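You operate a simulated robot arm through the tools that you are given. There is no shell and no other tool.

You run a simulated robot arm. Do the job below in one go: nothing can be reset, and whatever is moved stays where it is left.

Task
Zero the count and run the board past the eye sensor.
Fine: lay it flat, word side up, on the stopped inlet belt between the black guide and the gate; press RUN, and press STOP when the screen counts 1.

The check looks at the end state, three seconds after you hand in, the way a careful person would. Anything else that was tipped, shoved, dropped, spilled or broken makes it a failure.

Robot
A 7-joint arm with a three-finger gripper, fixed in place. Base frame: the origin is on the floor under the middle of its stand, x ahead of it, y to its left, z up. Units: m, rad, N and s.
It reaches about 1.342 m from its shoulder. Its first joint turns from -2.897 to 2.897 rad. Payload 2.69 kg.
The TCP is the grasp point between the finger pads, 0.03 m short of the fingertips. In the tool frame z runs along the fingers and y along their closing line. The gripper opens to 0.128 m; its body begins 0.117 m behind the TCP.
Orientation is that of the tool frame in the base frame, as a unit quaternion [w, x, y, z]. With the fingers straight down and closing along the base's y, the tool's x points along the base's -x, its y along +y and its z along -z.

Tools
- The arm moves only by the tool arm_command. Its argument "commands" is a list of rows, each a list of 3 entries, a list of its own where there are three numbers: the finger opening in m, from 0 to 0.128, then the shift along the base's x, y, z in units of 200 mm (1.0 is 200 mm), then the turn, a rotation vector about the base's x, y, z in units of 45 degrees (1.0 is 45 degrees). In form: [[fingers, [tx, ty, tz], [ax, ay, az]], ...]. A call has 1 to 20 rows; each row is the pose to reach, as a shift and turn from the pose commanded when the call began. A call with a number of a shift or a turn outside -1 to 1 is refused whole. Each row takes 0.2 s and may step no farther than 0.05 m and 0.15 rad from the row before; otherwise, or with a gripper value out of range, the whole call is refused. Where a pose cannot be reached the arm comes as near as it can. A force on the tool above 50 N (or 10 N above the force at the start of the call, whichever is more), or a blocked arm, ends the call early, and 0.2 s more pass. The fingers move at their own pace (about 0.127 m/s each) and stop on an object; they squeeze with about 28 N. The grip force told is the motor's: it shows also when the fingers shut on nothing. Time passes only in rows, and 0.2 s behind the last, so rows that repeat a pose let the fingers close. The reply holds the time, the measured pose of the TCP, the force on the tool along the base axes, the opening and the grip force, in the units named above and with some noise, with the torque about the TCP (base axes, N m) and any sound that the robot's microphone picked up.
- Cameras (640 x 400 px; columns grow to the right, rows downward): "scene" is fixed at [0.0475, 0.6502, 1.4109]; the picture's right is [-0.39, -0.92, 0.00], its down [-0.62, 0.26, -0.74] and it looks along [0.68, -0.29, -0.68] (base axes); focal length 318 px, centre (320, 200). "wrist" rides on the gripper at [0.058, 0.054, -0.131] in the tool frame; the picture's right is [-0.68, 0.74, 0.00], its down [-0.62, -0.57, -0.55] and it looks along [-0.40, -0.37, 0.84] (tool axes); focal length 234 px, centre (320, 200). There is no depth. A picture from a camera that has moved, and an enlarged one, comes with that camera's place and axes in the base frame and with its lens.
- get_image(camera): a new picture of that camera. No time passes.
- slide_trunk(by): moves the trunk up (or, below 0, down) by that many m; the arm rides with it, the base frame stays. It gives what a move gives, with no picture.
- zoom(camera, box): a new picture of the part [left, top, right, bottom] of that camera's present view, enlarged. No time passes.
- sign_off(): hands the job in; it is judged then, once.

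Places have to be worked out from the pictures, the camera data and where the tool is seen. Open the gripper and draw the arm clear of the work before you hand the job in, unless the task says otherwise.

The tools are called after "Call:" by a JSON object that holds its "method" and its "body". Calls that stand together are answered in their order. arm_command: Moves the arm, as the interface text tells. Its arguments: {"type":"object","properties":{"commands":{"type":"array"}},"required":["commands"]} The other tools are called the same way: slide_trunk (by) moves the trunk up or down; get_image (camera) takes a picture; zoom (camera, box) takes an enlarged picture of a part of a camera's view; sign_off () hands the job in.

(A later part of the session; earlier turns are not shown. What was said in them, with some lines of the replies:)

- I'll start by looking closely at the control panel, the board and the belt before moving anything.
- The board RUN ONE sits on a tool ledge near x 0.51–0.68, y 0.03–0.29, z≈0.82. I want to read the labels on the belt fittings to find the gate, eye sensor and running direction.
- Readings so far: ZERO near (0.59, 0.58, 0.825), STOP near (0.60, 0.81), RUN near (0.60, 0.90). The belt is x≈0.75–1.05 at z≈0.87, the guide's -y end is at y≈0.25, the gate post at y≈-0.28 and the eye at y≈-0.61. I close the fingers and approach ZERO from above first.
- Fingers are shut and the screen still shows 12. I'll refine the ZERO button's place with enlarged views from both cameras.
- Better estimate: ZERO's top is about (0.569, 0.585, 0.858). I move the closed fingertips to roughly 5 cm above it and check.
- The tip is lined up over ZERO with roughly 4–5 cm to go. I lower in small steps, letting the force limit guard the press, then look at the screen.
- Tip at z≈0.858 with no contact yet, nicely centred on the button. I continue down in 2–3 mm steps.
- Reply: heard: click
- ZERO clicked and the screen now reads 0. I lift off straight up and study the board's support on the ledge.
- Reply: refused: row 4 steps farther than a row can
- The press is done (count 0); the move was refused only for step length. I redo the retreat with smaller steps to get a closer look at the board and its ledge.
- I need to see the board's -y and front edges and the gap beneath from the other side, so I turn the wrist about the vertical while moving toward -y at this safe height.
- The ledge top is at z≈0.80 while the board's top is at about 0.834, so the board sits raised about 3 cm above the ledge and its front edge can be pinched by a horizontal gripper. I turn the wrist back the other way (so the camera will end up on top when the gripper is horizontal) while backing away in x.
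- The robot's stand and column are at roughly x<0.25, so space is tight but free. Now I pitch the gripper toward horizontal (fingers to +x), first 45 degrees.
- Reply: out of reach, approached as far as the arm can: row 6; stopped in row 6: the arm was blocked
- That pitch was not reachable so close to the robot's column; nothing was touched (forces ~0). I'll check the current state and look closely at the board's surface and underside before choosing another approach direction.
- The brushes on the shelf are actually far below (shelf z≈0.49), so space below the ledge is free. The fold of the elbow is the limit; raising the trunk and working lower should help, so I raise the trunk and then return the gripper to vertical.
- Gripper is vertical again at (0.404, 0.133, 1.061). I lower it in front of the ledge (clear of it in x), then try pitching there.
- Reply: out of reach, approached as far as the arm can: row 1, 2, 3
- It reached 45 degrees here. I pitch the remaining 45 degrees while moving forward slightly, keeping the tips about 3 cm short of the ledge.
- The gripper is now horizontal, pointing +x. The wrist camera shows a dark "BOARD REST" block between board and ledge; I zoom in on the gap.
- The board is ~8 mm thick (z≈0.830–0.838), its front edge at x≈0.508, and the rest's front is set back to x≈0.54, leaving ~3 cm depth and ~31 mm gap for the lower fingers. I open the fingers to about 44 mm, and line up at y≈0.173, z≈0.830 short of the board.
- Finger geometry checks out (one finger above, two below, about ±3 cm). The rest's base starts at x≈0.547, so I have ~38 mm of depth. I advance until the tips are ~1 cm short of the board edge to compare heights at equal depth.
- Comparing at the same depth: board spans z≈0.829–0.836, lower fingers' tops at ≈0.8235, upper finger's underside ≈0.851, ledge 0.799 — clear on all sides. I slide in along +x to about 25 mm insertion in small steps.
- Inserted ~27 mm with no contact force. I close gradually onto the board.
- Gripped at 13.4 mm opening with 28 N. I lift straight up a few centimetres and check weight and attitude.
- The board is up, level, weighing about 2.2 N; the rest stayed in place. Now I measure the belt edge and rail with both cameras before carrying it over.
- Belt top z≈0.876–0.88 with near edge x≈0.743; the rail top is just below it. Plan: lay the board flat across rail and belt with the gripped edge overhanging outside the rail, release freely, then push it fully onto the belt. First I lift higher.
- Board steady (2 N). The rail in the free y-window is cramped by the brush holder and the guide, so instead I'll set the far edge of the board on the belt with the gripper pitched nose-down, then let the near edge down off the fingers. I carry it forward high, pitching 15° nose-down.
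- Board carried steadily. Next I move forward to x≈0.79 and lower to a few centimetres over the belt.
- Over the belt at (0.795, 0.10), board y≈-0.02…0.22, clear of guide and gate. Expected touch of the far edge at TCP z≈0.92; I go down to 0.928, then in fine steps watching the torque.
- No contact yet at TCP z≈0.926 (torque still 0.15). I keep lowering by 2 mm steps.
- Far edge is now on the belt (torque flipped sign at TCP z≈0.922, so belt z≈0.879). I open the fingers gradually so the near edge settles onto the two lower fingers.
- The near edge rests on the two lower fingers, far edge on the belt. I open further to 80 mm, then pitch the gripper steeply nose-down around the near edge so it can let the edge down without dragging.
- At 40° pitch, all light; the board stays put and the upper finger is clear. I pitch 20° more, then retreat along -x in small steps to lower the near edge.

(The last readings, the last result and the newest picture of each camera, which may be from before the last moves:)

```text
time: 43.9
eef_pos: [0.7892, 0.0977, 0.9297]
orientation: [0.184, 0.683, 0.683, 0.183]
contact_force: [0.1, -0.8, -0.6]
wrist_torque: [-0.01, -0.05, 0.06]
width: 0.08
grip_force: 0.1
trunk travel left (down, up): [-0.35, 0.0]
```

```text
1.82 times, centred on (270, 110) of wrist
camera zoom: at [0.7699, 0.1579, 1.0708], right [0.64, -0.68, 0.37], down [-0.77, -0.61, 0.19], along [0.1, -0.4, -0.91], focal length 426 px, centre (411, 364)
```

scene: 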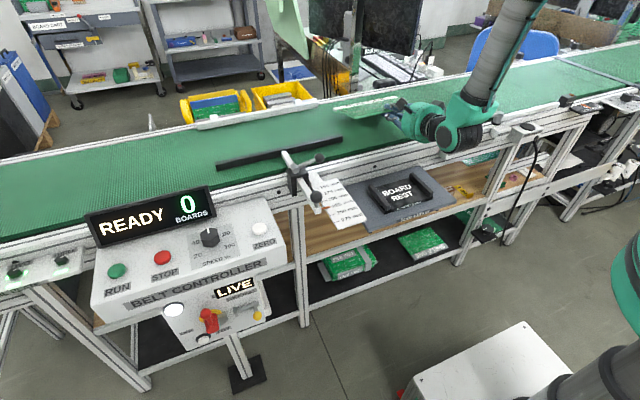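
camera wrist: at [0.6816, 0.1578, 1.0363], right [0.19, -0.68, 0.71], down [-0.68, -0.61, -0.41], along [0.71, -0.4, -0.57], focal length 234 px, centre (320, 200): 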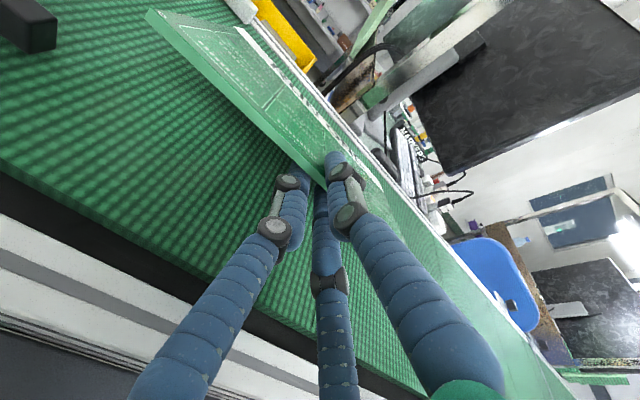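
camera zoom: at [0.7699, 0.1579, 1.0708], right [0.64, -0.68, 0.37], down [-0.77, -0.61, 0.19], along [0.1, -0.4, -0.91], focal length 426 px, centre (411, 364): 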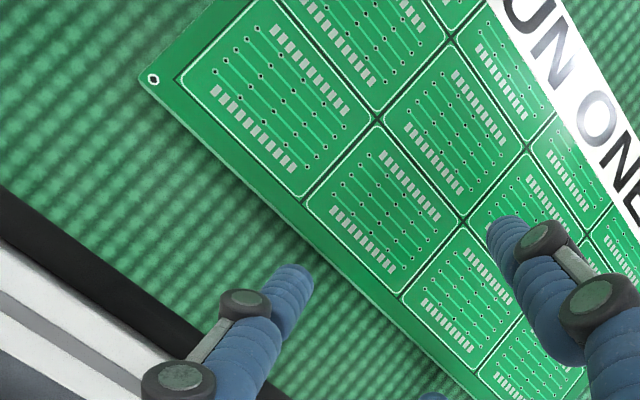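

The near edge has come down and the board now lies flat on the belt, word side up, fingertips just outside its near edge. I back off slightly in -x and rise.

Call:
{"method": "arm_command", "body": {"commands": [[0.08, [-0.04, 0, 0.0], [0, 0, 0]], [0.08, [-0.08, 0, 0.03], [0, 0, 0]], [0.08, [-0.12, 0, 0.15], [0, 0, 0]], [0.08, [-0.16, 0, 0.35], [0, 0, 0]], [0.08, [-0.2, 0, 0.55], [0, 0, 0]], [0.08, [-0.2, 0, 0.7], [0, 0, 0]], [0.08, [-0.2, 0, 0.7], [0, 0, 0]]]}}

Call:
{"method": "get_image", "body": {"camera": "scene"}}

Call:
{"method": "zoom", "body": {"camera": "scene", "box": [310, 80, 450, 168]}}

Call:
{"method": "get_image", "body": {"camera": "wrist"}}

```text
time: 45.5
eef_pos: [0.7483, 0.0979, 1.0711]
orientation: [0.184, 0.684, 0.682, 0.183]
contact_force: [0.3, -0.3, 0.1]
wrist_torque: [0.01, 0.01, 0.0]
width: 0.0797
grip_force: 0.1
trunk travel left (down, up): [-0.35, 0.0]
```

```text
taken
```

scene: 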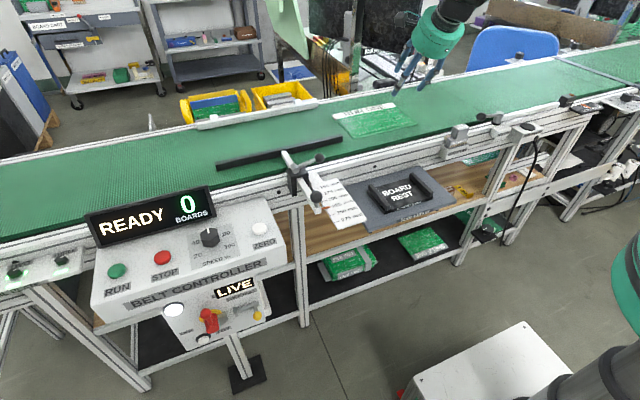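

```text
4.55 times, centred on (380, 124) of scene
camera zoom: at [0.0475, 0.6502, 1.4109], right [-0.39, -0.92, 0.0], down [-0.62, 0.26, -0.74], along [0.68, -0.29, -0.68], focal length 1444 px, centre (47, 546)
```

zoom: 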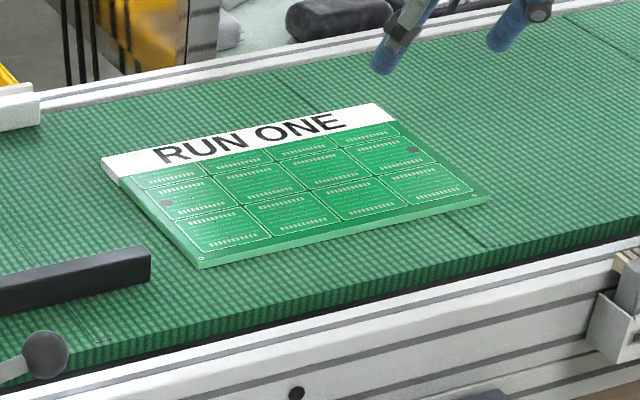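

```text
taken
camera wrist: at [0.7291, 0.1573, 1.2122], right [0.64, -0.68, 0.37], down [-0.77, -0.61, 0.19], along [0.1, -0.4, -0.91], focal length 234 px, centre (320, 200)
```

wrist: 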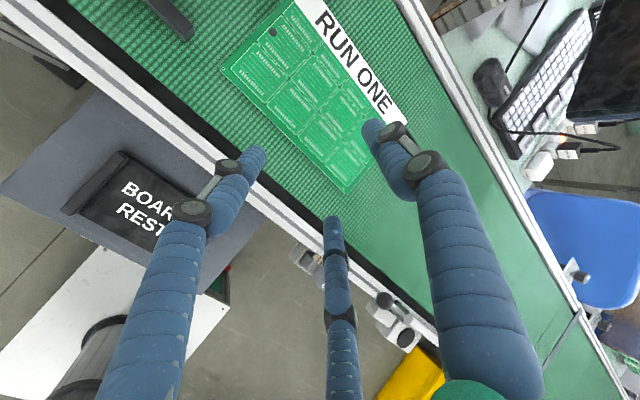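

The board lies flat and square between guide and gate (x≈0.80–0.96, y≈-0.02–0.22). Now I bring the gripper back to vertical with fingers closed and travel high toward the controller.

Call:
{"method": "arm_command", "body": {"commands": [[0.06, [-0.1, 0.15, 0.05], [0, 0.111, 0]], [0.04, [-0.2, 0.32, 0.1], [0, 0.25, 0]], [0.02, [-0.3, 0.5, 0.12], [0, 0.4, 0]], [0.0, [-0.4, 0.68, 0.12], [0, 0.54, 0]], [0.0, [-0.5, 0.85, 0.12], [0, 0.667, 0]], [0.0, [-0.55, 0.98, 0.12], [0, 0.667, 0]]]}}

Call:
{"method": "arm_command", "body": {"commands": [[0.0, [-0.05, 0.2, 0.0], [0, 0, 0]], [0.0, [-0.12, 0.4, 0.0], [0, 0, 0]], [0.0, [-0.19, 0.6, 0.0], [0, 0, 0]], [0.0, [-0.26, 0.8, 0.0], [0, 0, 0]], [0.0, [-0.33, 1.0, 0.0], [0, 0, 0]]]}}

Call:
{"method": "arm_command", "body": {"commands": [[0.0, [0.0, 0.2, 0.0], [0, 0, 0]], [0.0, [0.0, 0.4, 0.0], [0, 0, 0]], [0.0, [0.0, 0.6, 0.0], [0, 0, 0]], [0.0, [0.0, 0.8, 0.0], [0, 0, 0]], [0.0, [0.0, 1.0, 0.0], [0, 0, 0]]]}}

Call:
{"method": "get_image", "body": {"camera": "scene"}}

Call:
{"method": "get_image", "body": {"camera": "wrist"}}

```text
time: 46.9
eef_pos: [0.5647, 0.2288, 1.029]
orientation: [0.04, 0.706, 0.706, 0.027]
contact_force: [-1.1, 2.6, 2.4]
wrist_torque: [-0.34, -0.12, -0.06]
width: 0.0022
grip_force: 27.3
out of reach, approached as far as the arm can: row 2, 4, 5, 6
trunk travel left (down, up): [-0.35, 0.0]
```

```text
time: 48.1
eef_pos: [0.4985, 0.4269, 1.028]
orientation: [0.039, 0.707, 0.706, 0.024]
contact_force: [-0.3, 1.2, 0.3]
wrist_torque: [-0.02, 0.01, -0.01]
width: 0.0023
grip_force: 28.7
trunk travel left (down, up): [-0.35, 0.0]
```

```text
time: 49.3
eef_pos: [0.4813, 0.5207, 1.0277]
orientation: [0.049, 0.706, 0.706, 0.032]
contact_force: [-0.9, -0.9, 1.1]
wrist_torque: [0.08, 0.0, 0.05]
width: 0.0024
grip_force: 27.8
out of reach, approached as far as the arm can: row 1, 2, 3, 4, 5
trunk travel left (down, up): [-0.35, 0.0]
```

```text
taken
```

scene: 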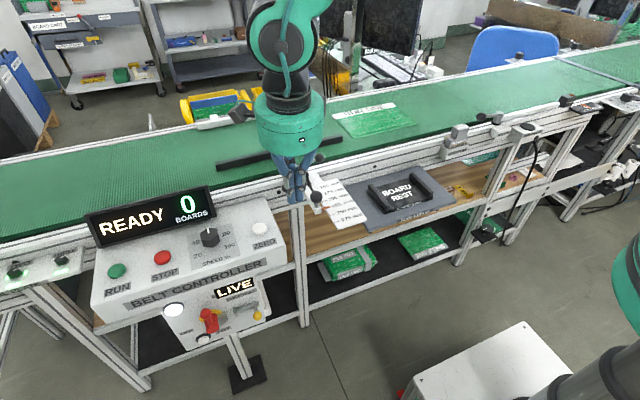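

```text
taken
camera wrist: at [0.518, 0.5826, 1.163], right [0.73, -0.68, 0.1], down [-0.63, -0.6, 0.5], along [-0.28, -0.42, -0.86], focal length 234 px, centre (320, 200)
```

wrist: 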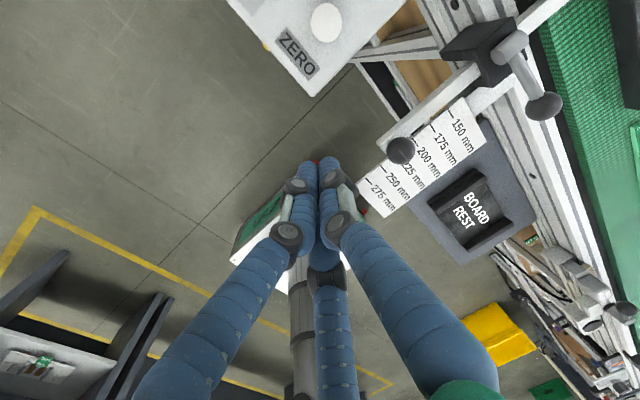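

The wrist yaw reached its limit while swinging left, so I turn the hand back about the vertical (+90°) to the starting orientation, in two halves, a bit higher.

Call:
{"method": "arm_command", "body": {"commands": [[0.0, [0, 0, 0.03], [-0.0075, 0.0115, 0.166]], [0.0, [0, 0, 0.06], [-0.015, 0.023, 0.333]], [0.0, [0, 0, 0.1], [-0.0227, 0.0346, 0.5]], [0.0, [0, 0, 0.15], [-0.03, 0.046, 0.666]], [0.0, [0, 0, 0.15], [-0.038, 0.058, 0.832]], [0.0, [0, 0, 0.15], [-0.0453, 0.0693, 0.9985]]]}}

Call:
{"method": "arm_command", "body": {"commands": [[0.0, [0.02, 0.08, 0], [-0.0075, 0.0115, 0.166]], [0.0, [0.05, 0.18, 0], [-0.015, 0.023, 0.333]], [0.0, [0.1, 0.28, 0], [-0.0227, 0.0346, 0.5]], [0.0, [0.15, 0.4, 0], [-0.03, 0.046, 0.666]], [0.0, [0.2, 0.52, 0], [-0.038, 0.058, 0.832]], [0.0, [0.25, 0.64, 0], [-0.0453, 0.0693, 0.9985]]]}}

Call:
{"method": "get_image", "body": {"camera": "scene"}}

Call:
{"method": "get_image", "body": {"camera": "wrist"}}

```text
time: 50.7
eef_pos: [0.4428, 0.4672, 0.9908]
orientation: [0.043, 0.413, 0.908, 0.055]
contact_force: [0.0, -0.5, -0.3]
wrist_torque: [0.04, -0.03, 0.04]
width: 0.0023
grip_force: 28.3
out of reach, approached as far as the arm can: row 1, 2, 3, 4, 5, 6
trunk travel left (down, up): [-0.35, 0.0]
```

```text
time: 52.3
eef_pos: [0.4582, 0.6573, 1.0061]
orientation: [-0.104, 0.324, 0.932, 0.127]
contact_force: [0.0, -0.5, 0.2]
wrist_torque: [0.0, -0.04, -0.04]
width: 0.0023
grip_force: 28.1
out of reach, approached as far as the arm can: row 2, 3, 4, 5
trunk travel left (down, up): [-0.35, 0.0]
stopped in row 6: the arm was blocked; the commanded pose is now the measured one
```

```text
taken
```

scene: 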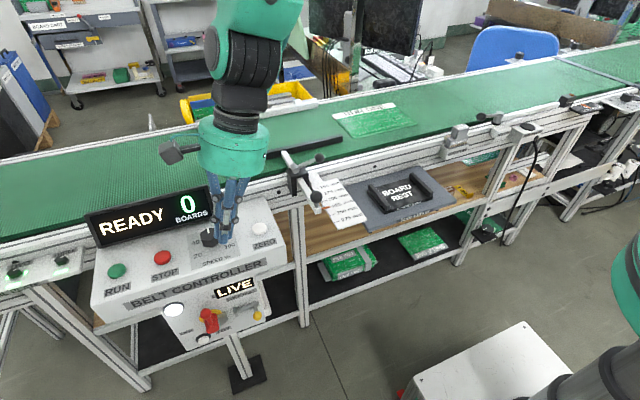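

```text
taken
camera wrist: at [0.4607, 0.6926, 1.1551], right [0.98, 0.17, -0.06], down [0.18, -0.95, 0.26], along [-0.01, -0.26, -0.96], focal length 234 px, centre (320, 200)
```

wrist: 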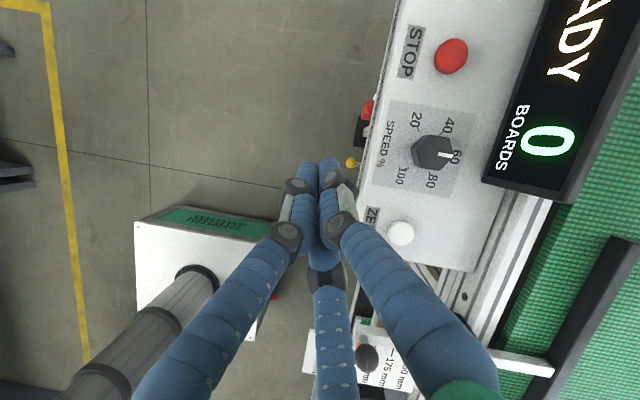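

Still hampered by a joint limit with the trunk high (screen still READY 0, nothing touched). I first raise the hand straight up and toward its starting pose, then restore the vertical orientation.

Call:
{"method": "arm_command", "body": {"commands": [[0.0, [-0.03, 0, 0.15], [0, 0, 0]], [0.0, [-0.06, 0, 0.3], [0, 0, 0]], [0.0, [-0.1, 0, 0.45], [0, 0, 0]], [0.0, [-0.15, 0, 0.6], [0, 0, 0]], [0.0, [-0.15, 0, 0.6], [0, 0, 0]]]}}

Call:
{"method": "get_image", "body": {"camera": "scene"}}

```text
time: 53.5
eef_pos: [0.4247, 0.6576, 1.1248]
orientation: [-0.103, 0.323, 0.932, 0.126]
contact_force: [0.3, -0.1, -0.4]
wrist_torque: [0.01, -0.03, -0.03]
width: 0.0022
grip_force: 28.2
trunk travel left (down, up): [-0.35, 0.0]
```

```text
taken
```

scene: 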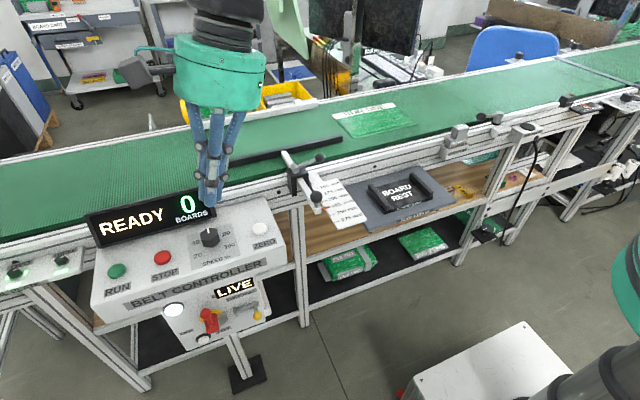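

Free again. Now I restore the straight-down orientation at this height.

Call:
{"method": "arm_command", "body": {"commands": [[0.0, [0, 0, 0], [-0.055, -0.045, 0.14]], [0.0, [0, 0, 0], [-0.11, -0.09, 0.281]], [0.0, [0, 0, 0], [-0.165, -0.135, 0.421]], [0.0, [0, 0, 0], [-0.22, -0.18, 0.562]], [0.0, [0, 0, 0], [-0.275, -0.225, 0.702]], [0.0, [0, 0, 0], [-0.331, -0.271, 0.843]], [0.0, [0, 0, 0], [-0.331, -0.271, 0.843]]]}}

Call:
{"method": "zoom", "body": {"camera": "scene", "box": [80, 220, 200, 295]}}

```text
time: 55.1
eef_pos: [0.4271, 0.6576, 1.1239]
orientation: [0.002, -0.001, 1.0, -0.001]
contact_force: [-0.1, -0.2, -1.6]
wrist_torque: [-0.03, -0.03, -0.04]
width: 0.0023
grip_force: 28.5
trunk travel left (down, up): [-0.35, 0.0]
```

```text
5.33 times, centred on (140, 258) of scene
camera zoom: at [0.0475, 0.6502, 1.4109], right [-0.39, -0.92, 0.0], down [-0.62, 0.26, -0.74], along [0.68, -0.29, -0.68], focal length 1694 px, centre (1280, -107)
```

zoom: 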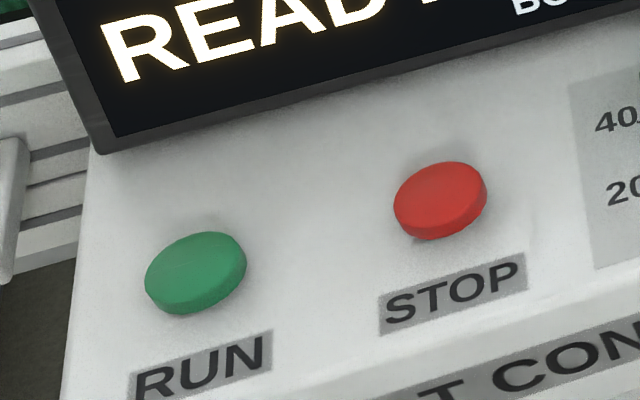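

Straight down again at (0.427, 0.658, 1.124). I lower the trunk back to its original height, which also brings the arm back to its well-behaved range.

Call:
{"method": "slide_trunk", "body": {"by": -0.125}}

Call:
{"method": "arm_command", "body": {"commands": [[0.0, [0.1, 0.18, 0.0], [0, 0, 0]], [0.0, [0.2, 0.36, 0.0], [0, 0, 0]], [0.0, [0.32, 0.55, 0.0], [0, 0, 0]], [0.0, [0.44, 0.74, 0.0], [0, 0, 0]], [0.0, [0.56, 0.93, 0.0], [0, 0, 0]]]}}

Call:
{"method": "get_image", "body": {"camera": "scene"}}

```text
time: 56.7
eef_pos: [0.4279, 0.6573, 0.9997]
orientation: [0.001, 0.0, 1.0, -0.001]
contact_force: [1.2, 0.8, -0.6]
wrist_torque: [0.02, 0.01, 0.03]
width: 0.0021
grip_force: 27.9
trunk travel left (down, up): [-0.225, 0.125]
```

```text
time: 57.9
eef_pos: [0.5385, 0.8465, 0.9943]
orientation: [0.001, 0.0, 1.0, -0.002]
contact_force: [-0.7, -0.1, -0.3]
wrist_torque: [0.02, -0.01, -0.01]
width: 0.0021
grip_force: 28.1
trunk travel left (down, up): [-0.225, 0.125]
```

```text
taken
```

scene: 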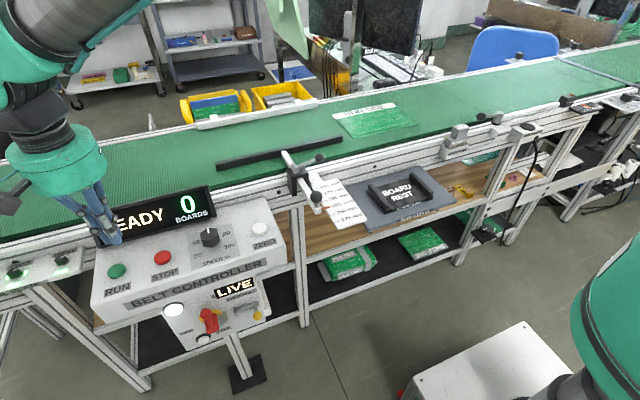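

READY 0, board in place. I move to hover over RUN at about (0.568, 0.887) and check alignment.

Call:
{"method": "arm_command", "body": {"commands": [[0.0, [0.06, 0.08, -0.12], [0, 0, 0]], [0.0, [0.12, 0.16, -0.26], [0, 0, 0]], [0.0, [0.145, 0.2, -0.4], [0, 0, 0]], [0.0, [0.145, 0.2, -0.42], [0, 0, 0]], [0.0, [0.145, 0.2, -0.42], [0, 0, 0]]]}}

Call:
{"method": "get_image", "body": {"camera": "wrist"}}

Call:
{"method": "zoom", "body": {"camera": "wrist", "box": [260, 110, 380, 185]}}

Call:
{"method": "zoom", "body": {"camera": "scene", "box": [70, 200, 220, 295]}}

```text
time: 59.1
eef_pos: [0.568, 0.8846, 0.915]
orientation: [0.002, 0.001, 1.0, -0.001]
contact_force: [-0.1, -0.4, -0.1]
wrist_torque: [-0.01, 0.03, -0.02]
width: 0.0022
grip_force: 28.2
trunk travel left (down, up): [-0.225, 0.125]
```

```text
taken
camera wrist: at [0.5082, 0.9389, 1.0456], right [0.68, 0.74, 0.0], down [0.61, -0.56, 0.55], along [0.41, -0.37, -0.83], focal length 234 px, centre (320, 200)
```

wrist: 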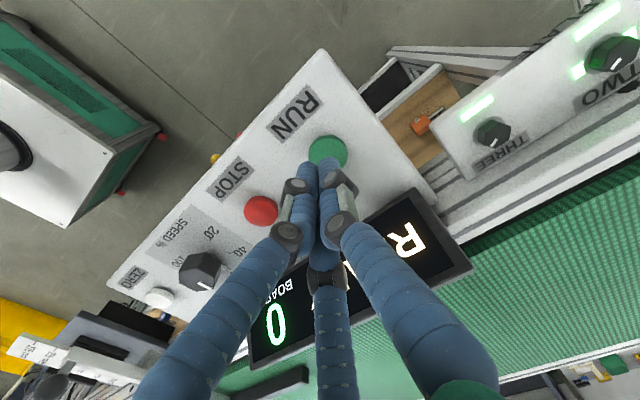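

```text
5.33 times, centred on (320, 148) of wrist
camera zoom: at [0.5082, 0.9389, 1.0456], right [0.68, 0.74, 0.0], down [0.61, -0.56, 0.55], along [0.41, -0.37, -0.83], focal length 1249 px, centre (320, 480)
```

zoom: 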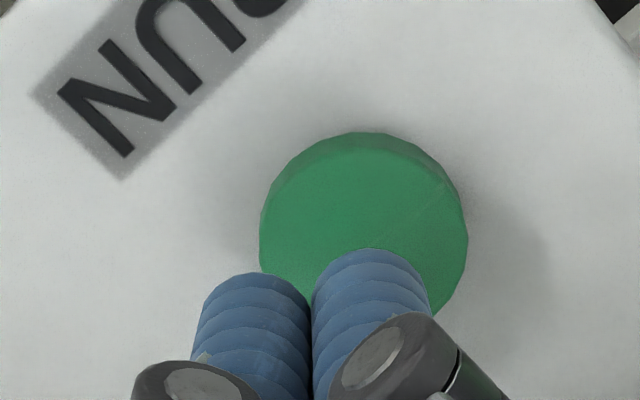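

```text
4.21 times, centred on (145, 248) of scene
camera zoom: at [0.0475, 0.6502, 1.4109], right [-0.39, -0.92, 0.0], down [-0.62, 0.26, -0.74], along [0.68, -0.29, -0.68], focal length 1338 px, centre (1057, 0)
```

zoom: 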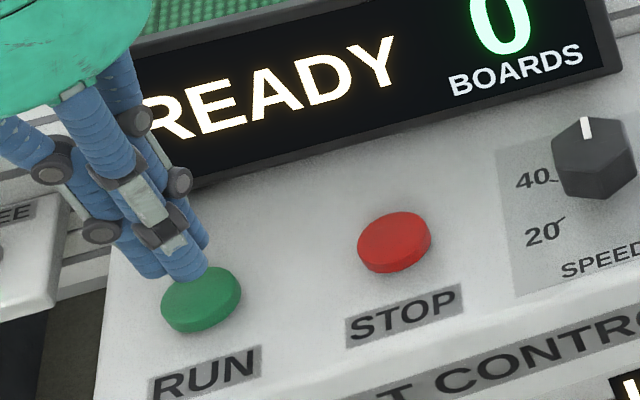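

Hovering over RUN; it and STOP lie about 4 mm further +y than estimated (RUN≈0.890, STOP≈0.801). In one call I press RUN, lift, and move to hover just above STOP so I'm ready.

Call:
{"method": "arm_command", "body": {"commands": [[0.0, [0, 0.025, -0.1], [0, 0, 0]], [0.0, [0, 0.025, -0.135], [0, 0, 0]], [0.0, [0, 0.025, -0.155], [0, 0, 0]], [0.0, [0, 0.025, -0.175], [0, 0, 0]], [0.0, [0, 0.025, -0.08], [0, 0, 0]], [0.0, [0, -0.18, -0.08], [0, 0, 0]], [0.0, [0, -0.42, -0.08], [0, 0, 0]], [0.0, [0, -0.42, -0.11], [0, 0, 0]]]}}

Call:
{"method": "get_image", "body": {"camera": "scene"}}

Call:
{"method": "zoom", "body": {"camera": "scene", "box": [70, 170, 240, 295]}}

```text
time: 60.9
eef_pos: [0.5696, 0.7994, 0.8937]
orientation: [0.001, 0.0, 1.0, 0.0]
contact_force: [0.1, 0.1, 0.2]
wrist_torque: [0.04, 0.0, -0.01]
width: 0.0022
grip_force: 31.5
trunk travel left (down, up): [-0.225, 0.125]
heard: click
```

```text
taken
```

scene: 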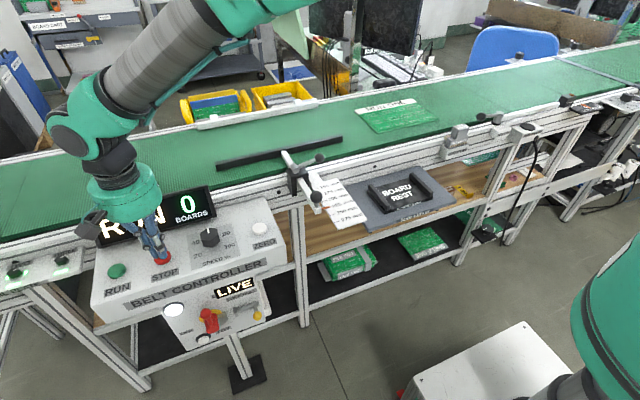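

```text
3.20 times, centred on (155, 232) of scene
camera zoom: at [0.0475, 0.6502, 1.4109], right [-0.39, -0.92, 0.0], down [-0.62, 0.26, -0.74], along [0.68, -0.29, -0.68], focal length 1016 px, centre (848, 96)
```

zoom: 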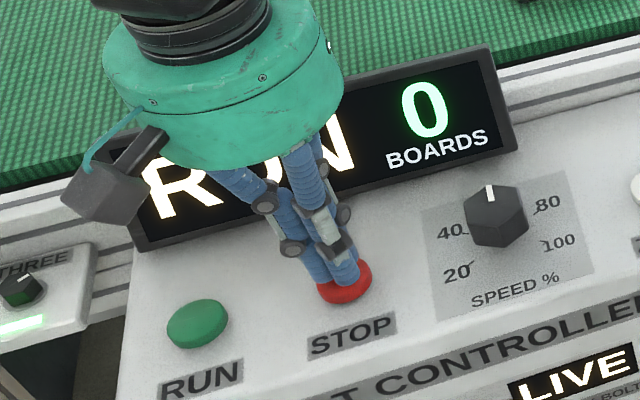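

RUN is on, board moving toward -y at roughly 0.08 m/s, screen at 0. I hover just above STOP and wait, watching the count.

Call:
{"method": "arm_command", "body": {"commands": [[0.0, [0, 0, 0], [0, 0, 0]], [0.0, [0, 0, 0], [0, 0, 0]], [0.0, [0, 0, 0], [0, 0, 0]], [0.0, [0, 0, 0], [0, 0, 0]], [0.0, [0, 0, 0], [0, 0, 0]], [0.0, [0, 0, 0], [0, 0, 0]], [0.0, [0, 0, 0], [0, 0, 0]], [0.0, [0, 0, 0], [0, 0, 0]], [0.0, [0, 0, 0], [0, 0, 0]]]}}

Call:
{"method": "get_image", "body": {"camera": "scene"}}

```text
time: 62.9
eef_pos: [0.5678, 0.7995, 0.893]
orientation: [0.001, 0.0, 1.0, -0.002]
contact_force: [0.7, 0.7, 0.4]
wrist_torque: [-0.01, 0.0, 0.01]
width: 0.0023
grip_force: 31.1
trunk travel left (down, up): [-0.225, 0.125]
```

```text
taken
```

scene: 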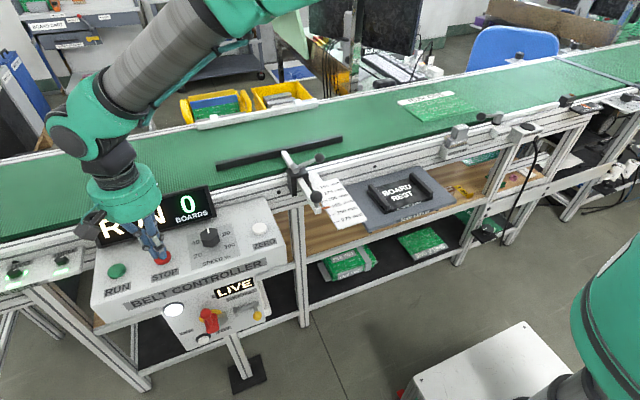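

Trailing edge now at y≈-0.04, so ~0.08 m/s; the leading edge should meet the eye in about 4 s. I wait 3 s more.

Call:
{"method": "arm_command", "body": {"commands": [[0.0, [0, 0, 0], [0, 0, 0]], [0.0, [0, 0, 0], [0, 0, 0]], [0.0, [0, 0, 0], [0, 0, 0]], [0.0, [0, 0, 0], [0, 0, 0]], [0.0, [0, 0, 0], [0, 0, 0]], [0.0, [0, 0, 0], [0, 0, 0]], [0.0, [0, 0, 0], [0, 0, 0]], [0.0, [0, 0, 0], [0, 0, 0]], [0.0, [0, 0, 0], [0, 0, 0]], [0.0, [0, 0, 0], [0, 0, 0]], [0.0, [0, 0, 0], [0, 0, 0]], [0.0, [0, 0, 0], [0, 0, 0]], [0.0, [0, 0, 0], [0, 0, 0]]]}}

Call:
{"method": "get_image", "body": {"camera": "scene"}}

```text
time: 65.7
eef_pos: [0.5678, 0.7992, 0.893]
orientation: [0.0, 0.0, 1.0, 0.0]
contact_force: [0.0, 0.3, -0.5]
wrist_torque: [0.06, -0.03, 0.05]
width: 0.002
grip_force: 31.6
trunk travel left (down, up): [-0.225, 0.125]
```

```text
taken
```

scene: 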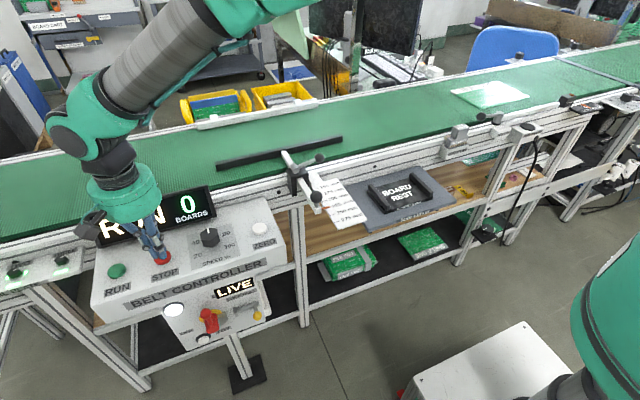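

Leading edge at y≈-0.52, still counting 0. I step in shorter waits now.

Call:
{"method": "arm_command", "body": {"commands": [[0.0, [0, 0, 0], [0, 0, 0]], [0.0, [0, 0, 0], [0, 0, 0]], [0.0, [0, 0, 0], [0, 0, 0]]]}}

Call:
{"method": "zoom", "body": {"camera": "scene", "box": [70, 170, 240, 295]}}

Call:
{"method": "zoom", "body": {"camera": "scene", "box": [440, 50, 640, 160]}}

```text
time: 66.5
eef_pos: [0.5675, 0.7986, 0.8934]
orientation: [0.001, 0.001, 1.0, -0.001]
contact_force: [0.2, 0.1, 0.3]
wrist_torque: [-0.01, -0.01, 0.03]
width: 0.0022
grip_force: 31.6
trunk travel left (down, up): [-0.225, 0.125]
```

```text
3.20 times, centred on (155, 232) of scene
camera zoom: at [0.0475, 0.6502, 1.4109], right [-0.39, -0.92, 0.0], down [-0.62, 0.26, -0.74], along [0.68, -0.29, -0.68], focal length 1016 px, centre (848, 96)
```

zoom: 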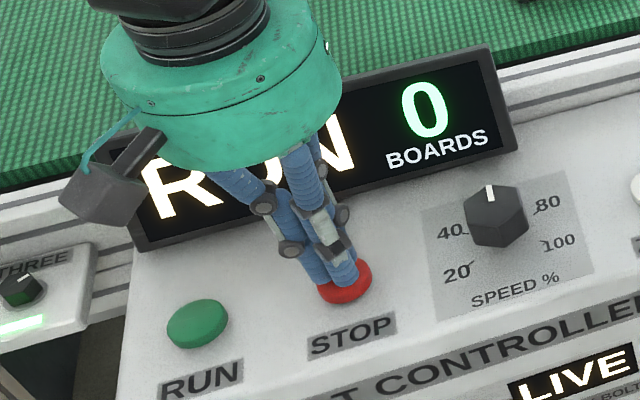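

```text
3.20 times, centred on (540, 105) of scene
camera zoom: at [0.0475, 0.6502, 1.4109], right [-0.39, -0.92, 0.0], down [-0.62, 0.26, -0.74], along [0.68, -0.29, -0.68], focal length 1016 px, centre (-384, 504)
```

zoom: 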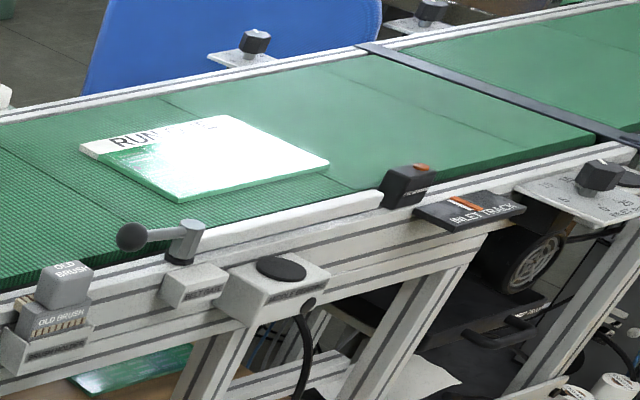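

The leading edge is just reaching the eye line, still 0. I step in 0.4 s waits.

Call:
{"method": "arm_command", "body": {"commands": [[0.0, [0, 0, 0], [0, 0, 0]]]}}

Call:
{"method": "zoom", "body": {"camera": "scene", "box": [70, 170, 240, 295]}}

Call:
{"method": "zoom", "body": {"camera": "scene", "box": [440, 50, 640, 160]}}

```text
time: 66.9
eef_pos: [0.5685, 0.7993, 0.8936]
orientation: [0.001, 0.0, 1.0, -0.002]
contact_force: [-0.4, 0.0, 0.4]
wrist_torque: [0.01, -0.01, 0.02]
width: 0.0022
grip_force: 31.5
trunk travel left (down, up): [-0.225, 0.125]
```

```text
3.20 times, centred on (155, 232) of scene
camera zoom: at [0.0475, 0.6502, 1.4109], right [-0.39, -0.92, 0.0], down [-0.62, 0.26, -0.74], along [0.68, -0.29, -0.68], focal length 1016 px, centre (848, 96)
```

zoom: 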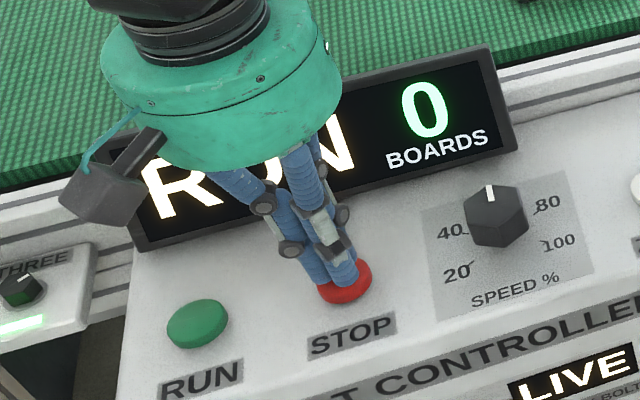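

```text
3.20 times, centred on (540, 105) of scene
camera zoom: at [0.0475, 0.6502, 1.4109], right [-0.39, -0.92, 0.0], down [-0.62, 0.26, -0.74], along [0.68, -0.29, -0.68], focal length 1016 px, centre (-384, 504)
```

zoom: 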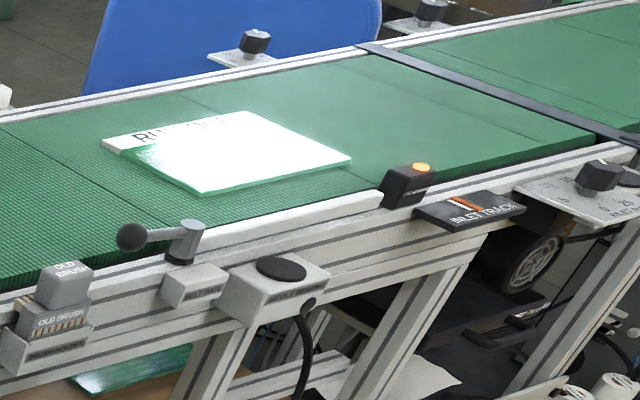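

The eye's lamp is lit — it sees the board — but the count is still 0, so it likely counts when the board clears. I keep waiting in short steps.

Call:
{"method": "arm_command", "body": {"commands": [[0.0, [0, 0, 0], [0, 0, 0]], [0.0, [0, 0, 0], [0, 0, 0]]]}}

Call:
{"method": "zoom", "body": {"camera": "scene", "box": [70, 170, 240, 295]}}

```text
time: 67.5
eef_pos: [0.5682, 0.7997, 0.8935]
orientation: [0.0, 0.001, 1.0, -0.001]
contact_force: [0.0, -0.9, -0.3]
wrist_torque: [0.05, 0.01, -0.01]
width: 0.002
grip_force: 31.4
trunk travel left (down, up): [-0.225, 0.125]
```

```text
3.20 times, centred on (155, 232) of scene
camera zoom: at [0.0475, 0.6502, 1.4109], right [-0.39, -0.92, 0.0], down [-0.62, 0.26, -0.74], along [0.68, -0.29, -0.68], focal length 1016 px, centre (848, 96)
```

zoom: 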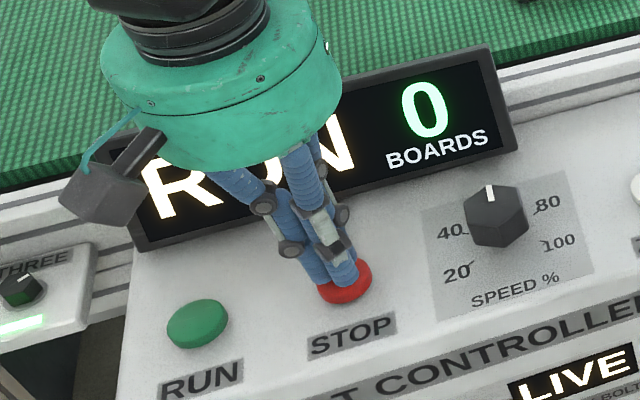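

Still 0 with the board half into the eye's beam. I keep stepping.

Call:
{"method": "arm_command", "body": {"commands": [[0.0, [0, 0, 0], [0, 0, 0]], [0.0, [0, 0, 0], [0, 0, 0]], [0.0, [0, 0, 0], [0, 0, 0]]]}}

Call:
{"method": "zoom", "body": {"camera": "scene", "box": [70, 170, 240, 295]}}

Call:
{"method": "zoom", "body": {"camera": "scene", "box": [440, 50, 640, 160]}}

```text
time: 68.3
eef_pos: [0.5673, 0.7993, 0.8935]
orientation: [0.001, 0.0, 1.0, -0.002]
contact_force: [-0.5, -0.3, 0.2]
wrist_torque: [-0.02, 0.01, 0.0]
width: 0.002
grip_force: 31.0
trunk travel left (down, up): [-0.225, 0.125]
```

```text
3.20 times, centred on (155, 232) of scene
camera zoom: at [0.0475, 0.6502, 1.4109], right [-0.39, -0.92, 0.0], down [-0.62, 0.26, -0.74], along [0.68, -0.29, -0.68], focal length 1016 px, centre (848, 96)
```

zoom: 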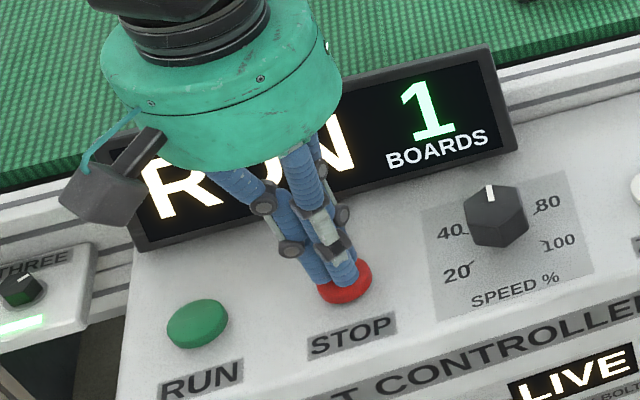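

```text
3.20 times, centred on (540, 105) of scene
camera zoom: at [0.0475, 0.6502, 1.4109], right [-0.39, -0.92, 0.0], down [-0.62, 0.26, -0.74], along [0.68, -0.29, -0.68], focal length 1016 px, centre (-384, 504)
```

zoom: 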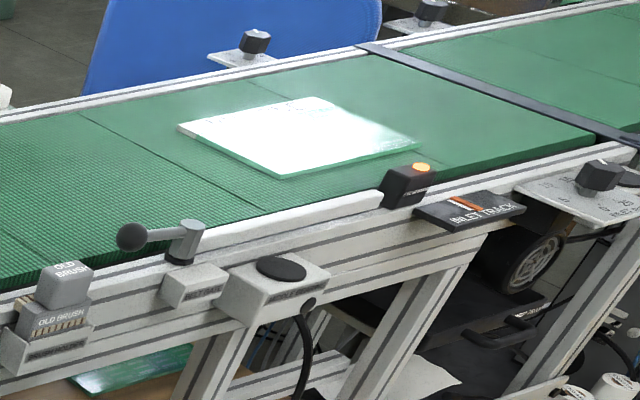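

The screen shows 1 — I press STOP now.

Call:
{"method": "arm_command", "body": {"commands": [[0.0, [0, 0, -0.04], [0, 0, 0]], [0.0, [0, 0, -0.06], [0, 0, 0]], [0.0, [0, 0, -0.072], [0, 0, 0]]]}}

Call:
{"method": "zoom", "body": {"camera": "scene", "box": [70, 170, 240, 295]}}

Call:
{"method": "zoom", "body": {"camera": "scene", "box": [440, 50, 640, 160]}}

```text
time: 69.1
eef_pos: [0.5693, 0.8004, 0.8814]
orientation: [0.002, -0.001, 1.0, 0.0]
contact_force: [1.2, -2.3, 13.5]
wrist_torque: [-0.03, -0.02, 0.03]
width: 0.0061
grip_force: 31.1
trunk travel left (down, up): [-0.225, 0.125]
heard: click
```

```text
3.20 times, centred on (155, 232) of scene
camera zoom: at [0.0475, 0.6502, 1.4109], right [-0.39, -0.92, 0.0], down [-0.62, 0.26, -0.74], along [0.68, -0.29, -0.68], focal length 1016 px, centre (848, 96)
```

zoom: 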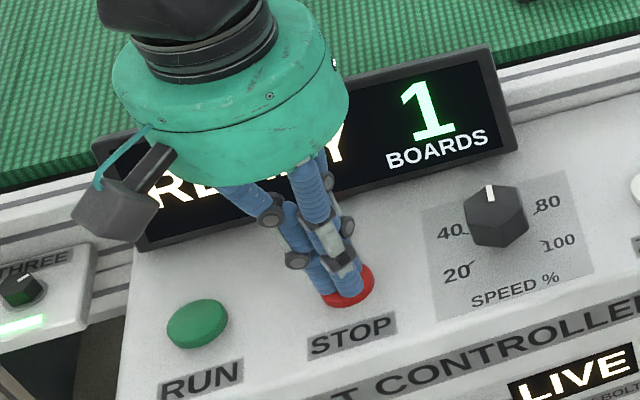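

```text
3.20 times, centred on (540, 105) of scene
camera zoom: at [0.0475, 0.6502, 1.4109], right [-0.39, -0.92, 0.0], down [-0.62, 0.26, -0.74], along [0.68, -0.29, -0.68], focal length 1016 px, centre (-384, 504)
```

zoom: 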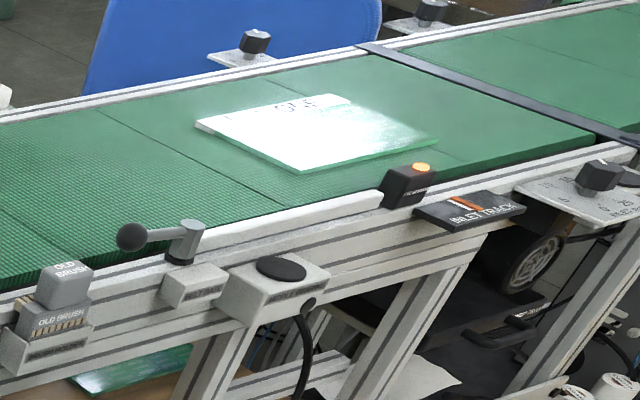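

STOP clicked and the screen reads READY 1. I lift straight off, withdraw clear of the panel, and open the gripper.

Call:
{"method": "arm_command", "body": {"commands": [[0.0, [0, 0, 0.06], [0, 0, 0]], [0.0, [0, 0, 0.2], [0, 0, 0]], [0.0, [0, 0, 0.4], [0, 0, 0]], [0.0, [-0.05, -0.03, 0.6], [0, 0, 0]], [0.0, [-0.15, -0.1, 0.75], [0, 0, 0]], [0.05, [-0.3, -0.2, 0.85], [0, 0, 0]], [0.1, [-0.45, -0.3, 0.9], [0, 0, 0]], [0.12, [-0.6, -0.4, 0.95], [0, 0, 0]], [0.128, [-0.75, -0.5, 1.0], [0, 0, 0]], [0.128, [-0.9, -0.6, 1.0], [0, 0, 0]], [0.128, [-0.9, -0.6, 1.0], [0, 0, 0]]]}}

Call:
{"method": "get_image", "body": {"camera": "scene"}}

Call:
{"method": "zoom", "body": {"camera": "scene", "box": [70, 170, 310, 320]}}

Call:
{"method": "zoom", "body": {"camera": "scene", "box": [440, 50, 640, 160]}}

```text
time: 71.5
eef_pos: [0.3879, 0.6775, 1.0796]
orientation: [0.001, 0.0, 1.0, -0.001]
contact_force: [-0.9, -0.2, -1.3]
wrist_torque: [0.01, -0.06, 0.0]
width: 0.128
grip_force: 0.0
trunk travel left (down, up): [-0.225, 0.125]
```

```text
taken
```

scene: 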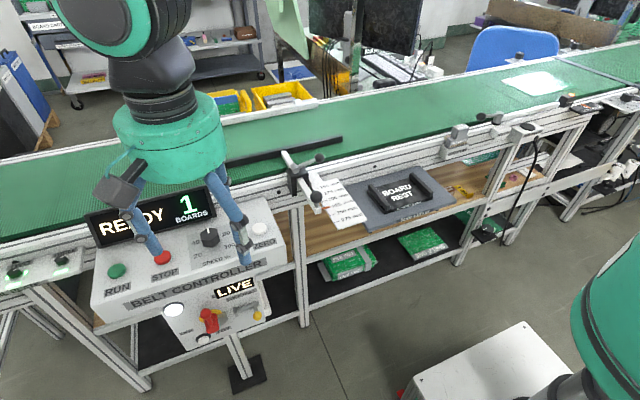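

```text
2.67 times, centred on (190, 245) of scene
camera zoom: at [0.0475, 0.6502, 1.4109], right [-0.39, -0.92, 0.0], down [-0.62, 0.26, -0.74], along [0.68, -0.29, -0.68], focal length 847 px, centre (667, 80)
```

zoom: 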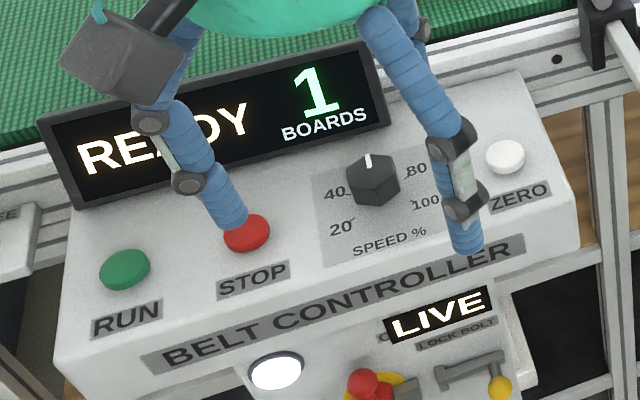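

```text
3.20 times, centred on (540, 105) of scene
camera zoom: at [0.0475, 0.6502, 1.4109], right [-0.39, -0.92, 0.0], down [-0.62, 0.26, -0.74], along [0.68, -0.29, -0.68], focal length 1016 px, centre (-384, 504)
```

zoom: 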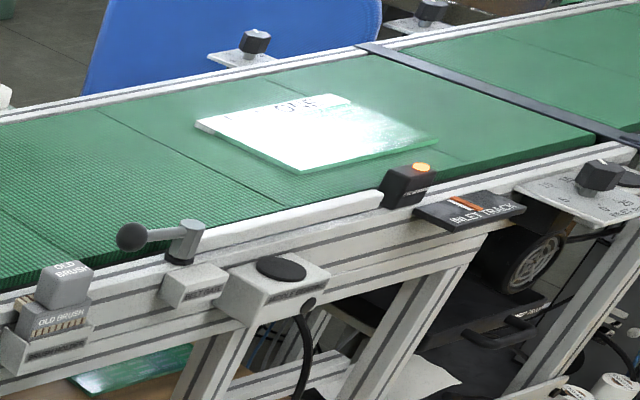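

Belt stopped, READY 1, the board lies flat word side up at the eye, and the guide, gate, brush, rest and knobs look untouched. I draw the open hand a little further up and away before handing in.

Call:
{"method": "arm_command", "body": {"commands": [[0.128, [-0.05, -0.05, 0.15], [0, 0, 0]], [0.128, [-0.1, -0.15, 0.3], [0, 0, 0]], [0.128, [-0.1, -0.2, 0.38], [0, 0, 0]], [0.128, [-0.1, -0.2, 0.38], [0, 0, 0]]]}}

Call:
{"method": "get_image", "body": {"camera": "scene"}}

```text
time: 72.5
eef_pos: [0.3669, 0.6384, 1.1549]
orientation: [0.001, 0.0, 1.0, -0.001]
contact_force: [-0.2, 0.4, 0.3]
wrist_torque: [-0.02, 0.06, -0.01]
width: 0.1281
grip_force: 0.0
trunk travel left (down, up): [-0.225, 0.125]
```

```text
taken
```

scene: 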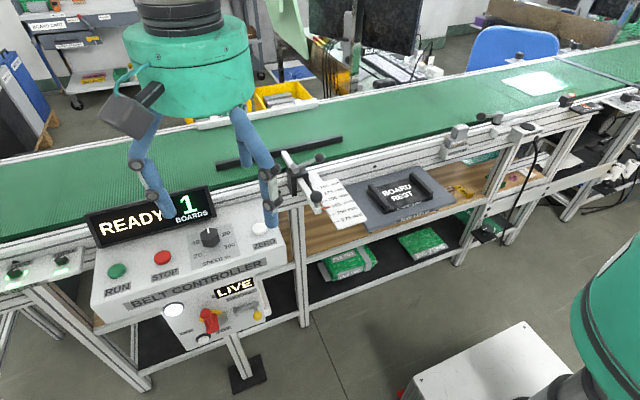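

The arm is back at its start pose with the gripper open, the screen reads READY 1, the belt is stopped and the board is flat on the inlet belt. I hand the job in.

Call:
{"method": "sign_off", "body": {}}

```text
The job is handed in.
```

I zeroed the count, ran the RUN ONE board past the eye sensor, and pressed STOP once the screen showed 1. The job is handed in.

- **Board:** I laid it flat, word side up, on the stopped belt between the black guide and the gate. It stayed flat while the belt ran.
- **Count:** The screen went from 12 to 0 after ZERO, and from 0 to 1 as the board passed the eye. It read READY 1 at the end.
- **Where it stopped:** The counter tripped partway through the board. When I pressed STOP the board was still in front of the eye, with its lamp lit, and had not fully cleared it.
- **Everything else:** In the last pictures the guide, gate, brushes, board rest and knobs looked untouched. The arm is back at its start pose with the gripper open.
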